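You operate a simulated robot arm through the tools that you are given. There is no shell and no other tool. Be economical: measure what you need, move in short steps, check, and stop when the job is done.

You run a simulated robot arm. Do the job below in one go: nothing can be reset, and whatever is moved stays where it is left.

JOB
Fetch the blue scoop and set it on top of the cream sleeve board.
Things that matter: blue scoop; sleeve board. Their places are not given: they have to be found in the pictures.

Only the result counts: the job must be done as asked and must still hold three seconds after the hand-in. Knocking over, shifting, dropping, spilling or breaking anything else fails it.

ROBOT AND FRAMES
A 6-joint arm with a two-finger parallel gripper, fixed in place. Base frame: the origin is at the foot of the arm, x ahead of it, y to its left, z up; the work surface is at about z = 0. Units: m, degrees, N and s.
With the tool pointing down near the work surface it reaches from about 0.14 to 0.58 m from the base axis. Its first joint turns from -66.0 to 66.0 degrees. Payload 2.1 kg.
Tool frame: the origin (TCP) lies between the finger pads and is the grasp point; the fingertips stand 0.03 m ahead of it; z points along the fingers, y is the line along which they close. The gripper opens to 0.094 m. The fingers are 0.028 m wide and 0.01 m thick; the gripper's body (0.05 by 0.096 m) begins 0.055 m behind the TCP.
Orientation is told as [roll, pitch, yaw] about the base's x, y, z axes, in that order, counted from this pose: with the fingers straight down and closing along the base's y, the tool's x points along the base's -x, its y along +y and its z along -z.

CONTROLS
- The arm moves only by the tool move_arm. Its argument "targets" is a list of rows, each a list of 7 numbers: the shift along the tool's x, y, z in m, then the turn, a rotation vector about the tool's x, y, z in degrees, then the finger opening in m, from 0 to 0.094. In form: [[dx, dy, dz, ax, ay, az, gripper], ...]. A call has 1 to 8 rows; each row shifts and turns the commanded pose from where the row before left it, along the tool's axes as they then stand. A row lasts 0.2 s, in which the tool goes at most 0.05 m and 8.6 degrees; a call with a longer step from one row to the next is refused whole, and so is a gripper value outside its range. A pose out of reach is approached as far as the arm can. The call stops where the force on the tool passes 40 N (or 10 N more than at its start, if that is more) or the arm is blocked; 0.2 s more then pass. Each finger travels about 0.072 m/s and halts on what it meets, pressing with about 42 N; the grip force reading is that of the motor and also rises with nothing between the fingers. The clock runs only during rows and for 0.2 s after the last one: add rows that do not move to give the fingers time. It gives the time, the measured TCP pose, the force on the tool (base axes), the opening and the grip force at its end, in the units of the frame above (readings bear some noise).
- Cameras (640 x 400 px; columns grow to the right, rows downward): "scene" is fixed at [0.0438, -0.3733, 0.4689]; the picture's right is [0.84, -0.55, 0.00], its down [-0.39, -0.59, -0.71] and it looks along [0.39, 0.59, -0.71] (base axes); focal length 214 px, centre (320, 200). "wrist" rides on the gripper at [0.076, 0.014, -0.102] in the tool frame; the picture's right is [-0.18, 0.98, 0.00], its down [-0.75, -0.14, -0.64] and it looks along [-0.63, -0.12, 0.77] (tool axes); focal length 243 px, centre (320, 200).
- grab_frame(camera): a new picture of that camera. It takes no simulated time.
- point_at(camera, pixels): for up to 12 pixels [column, row] of the newest picture of that camera ("zoom" is the newest enlarged one), the place [x, y, z] in the base frame of the surface seen there, good to about 0.002 m. It takes no simulated time.
- close_up(camera, box): a new picture of the part [left, top, right, bottom] of that camera's present view, enlarged. It takes no simulated time.
- finish_job(): hands the job in; it is judged then, once.

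Keep the steps short. Do not move on a guess: measure, check each grasp and each placing, and mend mistakes. In all there are 60 turns and 20 pictures (those below and enlarged ones count). Leave the gripper open and the arm clear of the work at the hand-in unless told otherwise, and finish with a single line.

The tools are called as a command line: name --pt "numbers of a row" for each row, then --argument value for the rest, lists and objects as JSON in quotes. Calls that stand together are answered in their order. move_arm: Moves the arm, as the interface text tells. Its arguments: {"type":"object","properties":{"targets":{"type":"array","items":{"type":"array","items":{"type":"number"}}}},"required":["targets"]} The other tools are called the same way: grab_frame (camera) takes a picture; point_at (camera, pixels) gives the place of the surface under pixels of a picture; close_up (camera, box) takes an enlarged picture of a part of a camera's view; finish_job () hands the job in.

At the start:

```text
time_s: 0.0
tool_pos: [0.345, -0.129, 0.3252]
ee_rot: [0.0, -0.1, 0.0]
wrist_force: [0.0, 0.9, 0.0]
width: 0.0942
finger_force: 0.0
```

scene: 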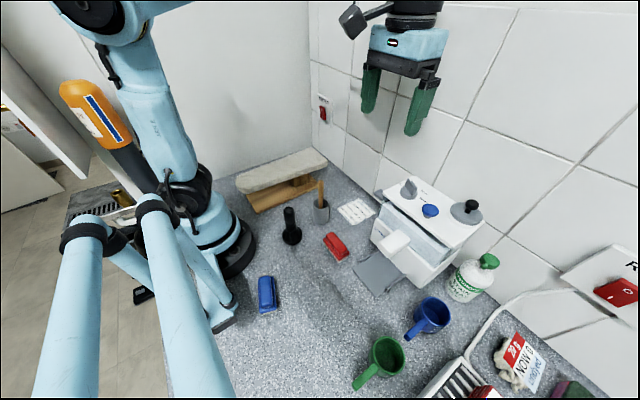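
wrist: 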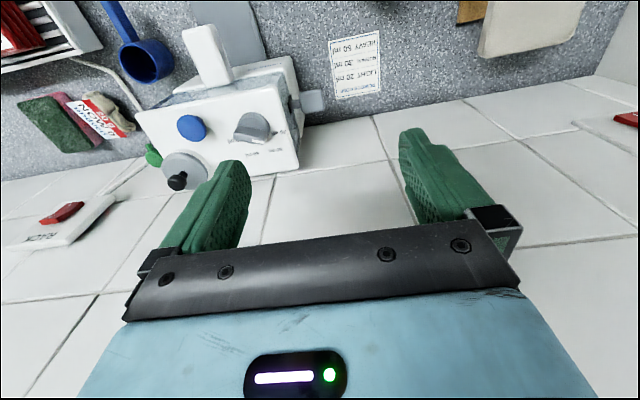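

I see a blue scoop near scene (430,315) and the cream sleeve board near (282,175). I'll enlarge both before measuring.

close_up --camera "scene" --box '[350, 270, 510, 370]'

point_at --camera "scene" --pixels '[[240, 181], [280, 166], [318, 156], [250, 190], [322, 163], [285, 175], [432, 313], [445, 310], [408, 337], [416, 326], [430, 300], [432, 333]]'

close_up --camera "scene" --box '[220, 130, 380, 230]'

```text
4.00 times, centred on (430, 320) of scene
```

zoom: 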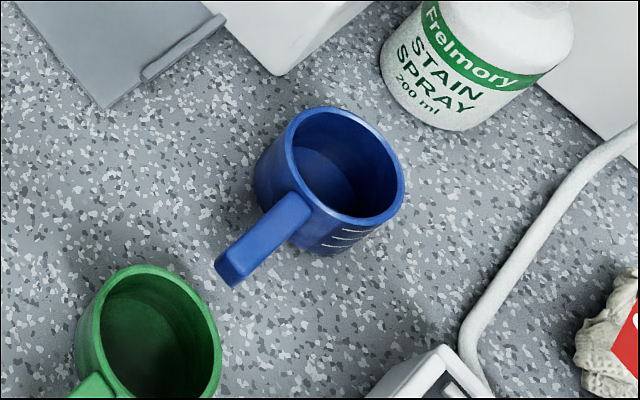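

```text
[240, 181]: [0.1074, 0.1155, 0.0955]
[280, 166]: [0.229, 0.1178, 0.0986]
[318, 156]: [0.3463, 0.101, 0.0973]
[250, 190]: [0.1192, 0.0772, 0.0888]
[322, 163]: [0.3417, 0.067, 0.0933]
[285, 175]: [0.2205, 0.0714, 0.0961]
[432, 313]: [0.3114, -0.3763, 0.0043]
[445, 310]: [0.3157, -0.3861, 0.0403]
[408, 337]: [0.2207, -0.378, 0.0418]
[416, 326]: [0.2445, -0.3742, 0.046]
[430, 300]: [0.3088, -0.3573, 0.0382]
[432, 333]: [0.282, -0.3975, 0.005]
```

```text
4.00 times, centred on (300, 180) of scene
```

zoom: 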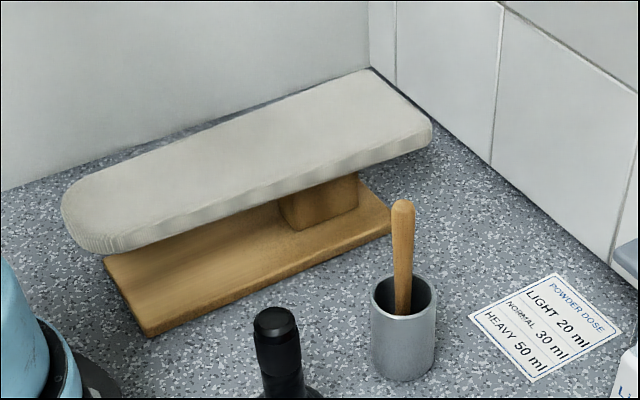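

Measure the scoop's rim, floor, handle, and its surroundings; also the board's edges and free height above it.

point_at --camera "scene" --pixels '[[422.5, 308], [450, 316], [436, 297.8], [439, 324.8], [425, 300.5], [449, 307], [428, 318], [422, 321], [406, 335], [411, 340], [417, 331], [414, 323]]'

point_at --camera "scene" --pixels '[[488, 260], [455, 285], [380, 285], [365, 278], [383, 337], [400, 350], [452, 362], [480, 320], [415, 280], [300, 160], [305, 172], [320, 183]]'

```text
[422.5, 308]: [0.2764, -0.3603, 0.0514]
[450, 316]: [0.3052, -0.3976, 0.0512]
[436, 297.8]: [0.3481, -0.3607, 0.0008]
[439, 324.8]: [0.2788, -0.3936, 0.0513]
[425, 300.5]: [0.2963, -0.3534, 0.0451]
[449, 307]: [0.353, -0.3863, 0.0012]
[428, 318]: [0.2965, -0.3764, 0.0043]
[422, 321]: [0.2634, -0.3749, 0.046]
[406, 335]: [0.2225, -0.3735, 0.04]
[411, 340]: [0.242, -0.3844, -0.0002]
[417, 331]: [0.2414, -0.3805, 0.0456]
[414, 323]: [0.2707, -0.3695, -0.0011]
```

```text
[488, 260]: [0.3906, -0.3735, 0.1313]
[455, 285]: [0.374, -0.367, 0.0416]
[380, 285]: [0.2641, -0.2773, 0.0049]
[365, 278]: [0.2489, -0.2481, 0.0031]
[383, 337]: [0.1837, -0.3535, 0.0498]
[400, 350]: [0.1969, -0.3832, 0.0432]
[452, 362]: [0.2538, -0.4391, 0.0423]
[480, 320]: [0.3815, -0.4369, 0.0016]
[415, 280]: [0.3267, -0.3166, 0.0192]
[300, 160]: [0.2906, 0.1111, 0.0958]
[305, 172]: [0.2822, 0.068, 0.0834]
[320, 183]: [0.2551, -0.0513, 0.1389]
```

Scoop: centre about (0.290,-0.378), rim z 0.051, handle along -x, empty. Now the board's outline, the wall behind it and the gaps next to the scoop.

point_at --camera "scene" --pixels '[[280, 161], [280, 157], [280, 140], [282, 179], [282, 183], [300, 154.5], [302, 173], [312, 149], [327, 160], [260, 167], [262, 185], [280, 120]]'

point_at --camera "scene" --pixels '[[322, 210], [330, 205], [320, 182], [290, 210], [405, 285], [412, 277], [400, 290], [425, 275], [450, 288], [446, 298], [404, 355], [403, 345]]'

```text
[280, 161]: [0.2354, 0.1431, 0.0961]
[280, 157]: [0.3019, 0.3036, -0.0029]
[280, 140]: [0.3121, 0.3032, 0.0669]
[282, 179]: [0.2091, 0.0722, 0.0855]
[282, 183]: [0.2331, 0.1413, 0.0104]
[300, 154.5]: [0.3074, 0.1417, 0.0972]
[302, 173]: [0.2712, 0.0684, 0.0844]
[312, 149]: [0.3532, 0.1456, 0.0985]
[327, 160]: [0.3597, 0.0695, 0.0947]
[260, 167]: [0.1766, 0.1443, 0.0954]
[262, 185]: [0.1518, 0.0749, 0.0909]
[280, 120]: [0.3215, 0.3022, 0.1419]
```

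```text
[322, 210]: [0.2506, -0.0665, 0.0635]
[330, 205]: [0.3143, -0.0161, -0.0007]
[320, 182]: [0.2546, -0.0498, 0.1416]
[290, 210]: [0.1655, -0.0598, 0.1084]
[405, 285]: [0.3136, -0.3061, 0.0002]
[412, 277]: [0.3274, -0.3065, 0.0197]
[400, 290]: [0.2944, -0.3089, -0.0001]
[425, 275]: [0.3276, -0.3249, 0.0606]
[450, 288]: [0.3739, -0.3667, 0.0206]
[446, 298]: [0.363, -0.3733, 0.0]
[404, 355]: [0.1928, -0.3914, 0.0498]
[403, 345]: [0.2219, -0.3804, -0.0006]
```

The board top spans x 0.10–0.36, y 0.068–0.145, z 0.097, with the wall well behind (y 0.30). Surroundings of the scoop are clear for a grasp across y. I'll move above the scoop at the present height.

move_arm --pt "0.00917 -0.0415 0 0 0 0 0.08" --pt "0.00917 -0.0415 0 0 0 0 0.08" --pt "0.00917 -0.0415 0 0 0 0 0.08" --pt "0.00917 -0.0415 0 0 0 0 0.08" --pt "0.00917 -0.0415 0 0 0 0 0.08" --pt "0.00917 -0.0415 0 0 0 0 0.08" --pt "0 0 0.04 0 0 0 0.08" --pt "0 0 0.04 0 0 0 0.08"

grab_frame --camera "wrist"

```text
time_s: 1.8
tool_pos: [0.2901, -0.3778, 0.247]
ee_rot: [-0.1, -0.1, -0.1]
wrist_force: [0.5, 0.2, 0.4]
width: 0.0801
finger_force: 0.2
```

```text
15 pictures are left
```

wrist: 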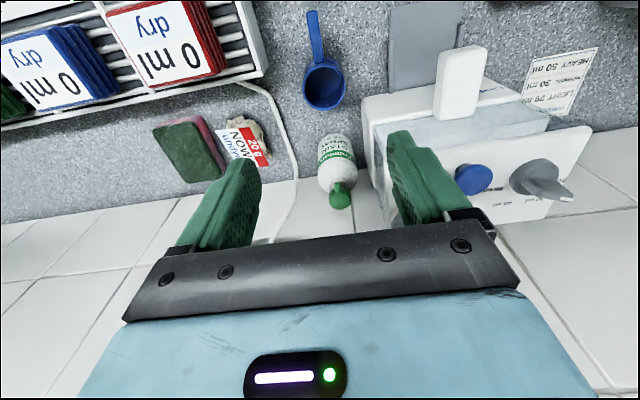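

The wrist view shows the scoop at about (325,85) between finger lines. I'll measure its rim from here.

point_at --camera "wrist" --pixels '[[305, 82], [345, 82], [325, 108], [324, 64], [316, 45], [311, 14], [305, 92], [346, 92], [325, 85], [337, 140], [372, 130], [385, 150]]'

```text
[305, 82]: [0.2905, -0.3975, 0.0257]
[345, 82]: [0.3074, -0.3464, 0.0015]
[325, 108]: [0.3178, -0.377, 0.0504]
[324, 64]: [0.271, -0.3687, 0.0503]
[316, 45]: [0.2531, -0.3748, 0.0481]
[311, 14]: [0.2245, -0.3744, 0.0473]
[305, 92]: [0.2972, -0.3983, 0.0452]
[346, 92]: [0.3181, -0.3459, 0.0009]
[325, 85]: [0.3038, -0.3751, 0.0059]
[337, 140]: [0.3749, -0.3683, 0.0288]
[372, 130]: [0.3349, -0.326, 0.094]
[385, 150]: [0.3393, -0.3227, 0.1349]
```

Centre refined to (0.293,-0.375), diameter ~0.05. Descending straight to TCP z ≈ 0.036, fingers 0.076 open, clear of the machine corner (x 0.335).

move_arm --pt "-0.003 0.003 0.03 0 0 0 0.076" --pt "0 0 0.04 0 0 0 0.076" --pt "0 0 0.04 0 0 0 0.076" --pt "0 0 0.04 0 0 0 0.076" --pt "0 0 0.03 0 0 0 0.076" --pt "0 0 0.02 0 0 0 0.076" --pt "0 0 0.011 0 0 0 0.076"

grab_frame --camera "scene"

```text
time_s: 3.4
tool_pos: [0.2915, -0.3744, 0.0362]
ee_rot: [-0.2, 0.0, 0.0]
wrist_force: [-0.5, -0.4, 0.0]
width: 0.0761
finger_force: 0.0
```

```text
14 pictures are left
```

scene: 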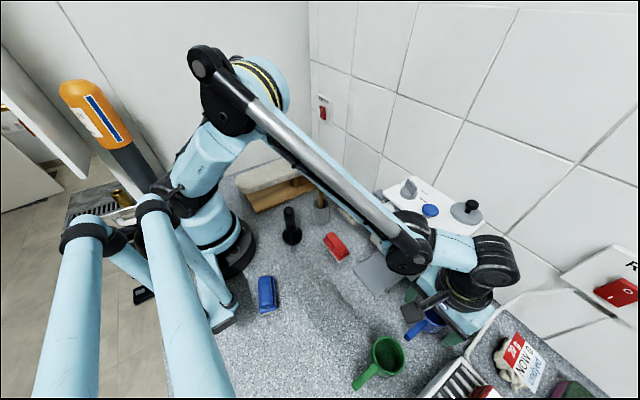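

The fingers are down astride the scoop with no contact force. Closing now.

move_arm --pt "0 0 0 0 0 0 0.044" --pt "0 0 0 0 0 0 0.04" --pt "0 0 0 0 0 0 0.035" --pt "0 0 0 0 0 0 0.035"

```text
time_s: 4.4
tool_pos: [0.2909, -0.3751, 0.0356]
ee_rot: [-0.1, -0.1, -0.1]
wrist_force: [-0.2, -0.2, -0.3]
width: 0.05
finger_force: 42.6
```

Halted at 0.050 m with 42 N: the scoop is held. Lifting straight up to clear everything.

move_arm --pt "0 0 -0.02 0 0 0 0.035" --pt "0 0 -0.035 0 0 0 0.035" --pt "0 0 -0.04 0 0 0 0.035" --pt "0 0 -0.04 0 0 0 0.035" --pt "0 0 -0.04 0 0 0 0.035" --pt "0 0 -0.04 0 0 0 0.035" --pt "0 0 -0.04 0 0 0 0.035"

grab_frame --camera "wrist"

```text
time_s: 6.0
tool_pos: [0.295, -0.3733, 0.2891]
ee_rot: [-0.1, -0.1, 0.0]
wrist_force: [0.9, -0.4, -0.3]
width: 0.05
finger_force: 42.1
```

```text
13 pictures are left
```

wrist: 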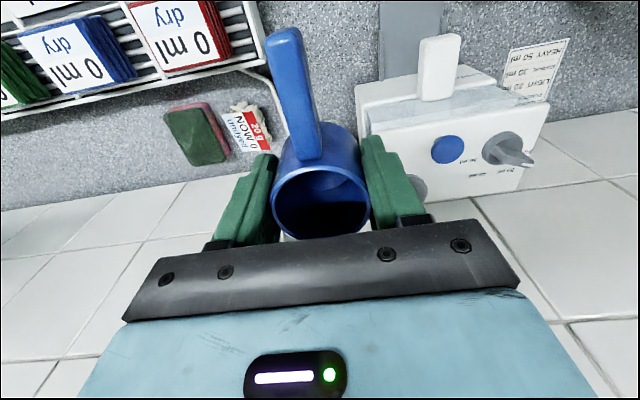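

The scoop hangs securely upright between the fingers. Travelling in +y at this height (0.48 m in all), in two calls.

move_arm --pt "0 0.04 0 0 0 0 0.035" --pt "0 0.04 0 0 0 0 0.035" --pt "0 0.04 0 0 0 0 0.035" --pt "0 0.04 0 0 0 0 0.035" --pt "0 0.04 0 0 0 0 0.035" --pt "0 0.04 0 0 0 0 0.035"

move_arm --pt "0.004 0.04 0 0 0 0 0.035" --pt "0.004 0.04 0 0 0 0 0.035" --pt "0.004 0.04 0 0 0 0 0.035" --pt "0.004 0.04 0 0 0 0 0.035" --pt "0.004 0.04 0 0 0 0 0.035" --pt "0.002 0.04 0 0 0 0 0.035" --pt "0 0 0 0 0 0 0.035"

grab_frame --camera "wrist"

grab_frame --camera "scene"

```text
time_s: 7.4
tool_pos: [0.2959, -0.1359, 0.2914]
ee_rot: [-0.2, -0.1, -0.2]
wrist_force: [0.2, 0.5, 0.0]
width: 0.05
finger_force: 42.4
```

```text
time_s: 9.0
tool_pos: [0.2694, 0.1055, 0.2898]
ee_rot: [-0.2, -0.1, -0.1]
wrist_force: [0.4, 0.1, 0.1]
width: 0.0499
finger_force: 42.0
```

```text
12 pictures are left
```

wrist: 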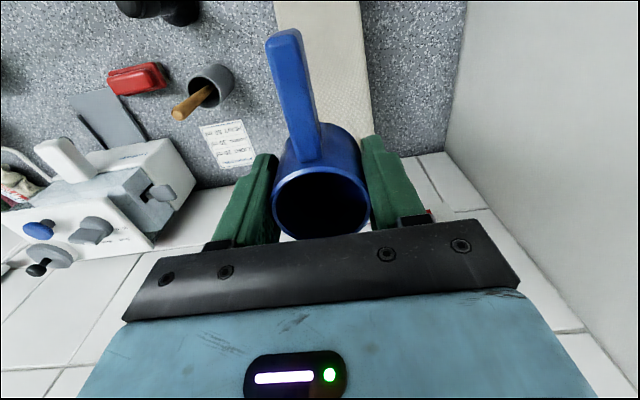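

```text
11 pictures are left
```

scene: 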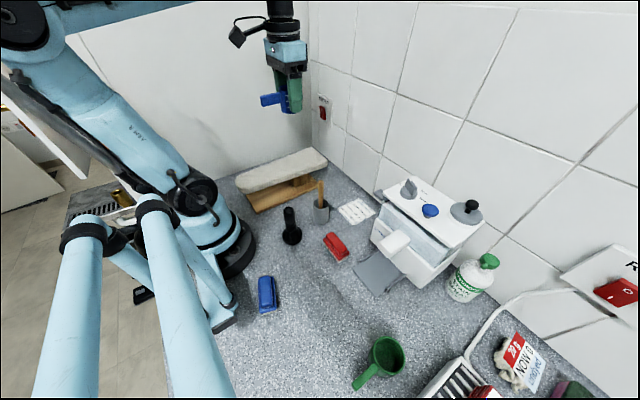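

Over the board. Verify board edges and height from the wrist view before lowering.

point_at --camera "wrist" --pixels '[[278, 10], [357, 10], [366, 70], [372, 120], [345, 60], [330, 20], [345, 110], [370, 133], [335, 90]]'

move_arm --pt "0 0 0.04 0 0 0 0.035" --pt "0 0 0.04 0 0 0 0.035" --pt "0 0 0.03 0 0 0 0.035" --pt "0 0 0.02 0 0 0 0.035" --pt "0 0 0 0 0 0 0.035"

```text
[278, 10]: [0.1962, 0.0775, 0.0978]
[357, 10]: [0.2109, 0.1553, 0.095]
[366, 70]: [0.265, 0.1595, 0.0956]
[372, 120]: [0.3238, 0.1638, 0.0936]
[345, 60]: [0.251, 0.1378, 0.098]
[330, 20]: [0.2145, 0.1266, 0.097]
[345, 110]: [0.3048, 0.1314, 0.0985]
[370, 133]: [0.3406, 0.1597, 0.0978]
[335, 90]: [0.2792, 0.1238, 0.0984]
```

```text
time_s: 10.2
tool_pos: [0.272, 0.1048, 0.1582]
ee_rot: [-0.1, 0.0, 0.0]
wrist_force: [-0.8, 0.4, -0.5]
width: 0.0499
finger_force: 42.0
```

The board really spans y ≈ 0.07–0.158, so its middle is y ≈ 0.114. Shift +0.009 in y and creep down toward contact (expected at TCP z ≈ 0.134).

move_arm --pt "0 0.009 0 0 0 0 0.035" --pt "0 0 0.012 0 0 0 0.035" --pt "0 0 0.006 0 0 0 0.035" --pt "0 0 0.003 0 0 0 0.035" --pt "0 0 0 0 0 0 0.035"

close_up --camera "scene" --box '[220, 110, 380, 210]'

```text
time_s: 11.4
tool_pos: [0.2724, 0.1139, 0.1371]
ee_rot: [-0.1, -0.2, 0.1]
wrist_force: [1.1, 0.1, -0.3]
width: 0.05
finger_force: 42.0
```

```text
4.00 times, centred on (300, 160) of scene
```

zoom: 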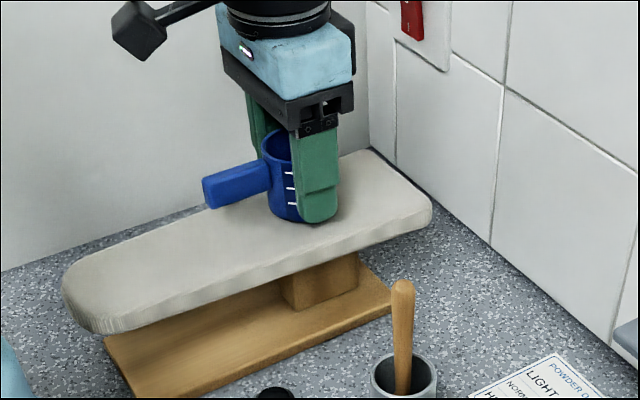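

The scoop is a few mm above the board, upright and centred. Creeping down 1 mm at a time, looking for contact.

move_arm --pt "0 0 0.001 0 0 0 0.035" --pt "0 0 0.001 0 0 0 0.035" --pt "0 0 0.001 0 0 0 0.035" --pt "0 0 0 0 0 0 0.035"

```text
time_s: 12.4
tool_pos: [0.2709, 0.1145, 0.1348]
ee_rot: [-0.1, -0.2, 0.1]
wrist_force: [-0.2, 0.2, -0.5]
width: 0.0499
finger_force: 41.3
```

No contact yet; another 1 mm steps.

move_arm --pt "0 0 0.001 0 0 0 0.035" --pt "0 0 0 0 0 0 0.035"

move_arm --pt "0 0 0.001 0 0 0 0.035" --pt "0 0 0 0 0 0 0.035"

```text
time_s: 13.0
tool_pos: [0.2722, 0.1151, 0.1339]
ee_rot: [-0.1, -0.2, 0.0]
wrist_force: [0.5, -0.3, 0.2]
width: 0.0499
finger_force: 42.1
```

```text
time_s: 13.6
tool_pos: [0.2717, 0.1131, 0.1329]
ee_rot: [-0.1, -0.1, 0.0]
wrist_force: [-1.1, 0.1, 6.2]
width: 0.0498
finger_force: 41.6
```

Force z rose to 6 N: the scoop rests on the board. Opening slowly to 0.08.

move_arm --pt "0 0 0 0 0 0 0.052" --pt "0 0 0 0 0 0 0.06" --pt "0 0 0 0 0 0 0.07" --pt "0 0 0 0 0 0 0.08" --pt "0 0 0 0 0 0 0.08"

close_up --camera "scene" --box '[220, 110, 380, 210]'

```text
time_s: 14.8
tool_pos: [0.2712, 0.113, 0.1322]
ee_rot: [-0.2, -0.1, 0.0]
wrist_force: [-0.7, -0.3, 0.5]
width: 0.0797
finger_force: 0.0
```

```text
4.00 times, centred on (300, 160) of scene
```

zoom: 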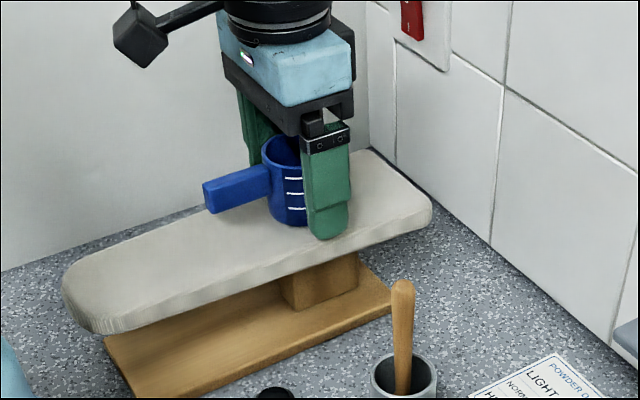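

The scoop stands upright, both fingers are free. Withdrawing straight up.

move_arm --pt "0 0 -0.015 0 0 0 0.08" --pt "0 0 -0.03 0 0 0 0.08" --pt "0 0 -0.04 0 0 0 0.08" --pt "0 0 -0.04 0 0 0 0.08" --pt "0 0 -0.04 0 0 0 0.08" --pt "0 0 0 0 0 0 0.08"

grab_frame --camera "scene"

point_at --camera "scene" --pixels '[[292, 155], [292, 163], [278, 157], [305, 170]]'

```text
time_s: 16.2
tool_pos: [0.2702, 0.1136, 0.2999]
ee_rot: [-0.2, -0.1, 0.0]
wrist_force: [0.1, -0.3, -0.9]
width: 0.08
finger_force: 0.1
```

```text
8 pictures are left
```

scene: 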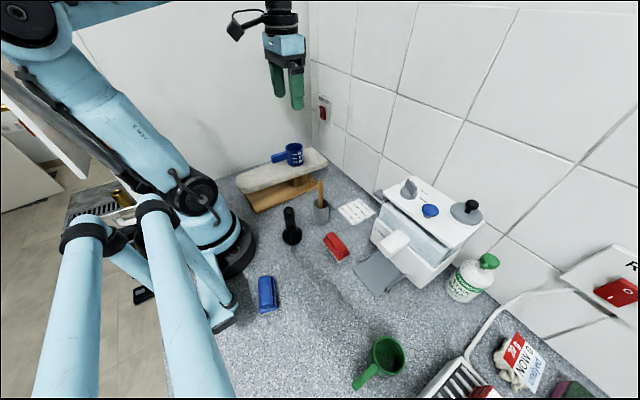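

```text
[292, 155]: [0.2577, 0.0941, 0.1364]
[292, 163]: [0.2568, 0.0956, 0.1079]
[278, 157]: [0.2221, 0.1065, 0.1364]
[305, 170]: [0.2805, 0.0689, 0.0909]
```

The scoop stands upright on the board, nothing else has moved, and the gripper is open and clear. Handing in.

finish_job

```text
The job is handed in.
```

The blue scoop is standing upright on top of the cream sleeve board, with the gripper open and the arm clear, and the job is handed in.
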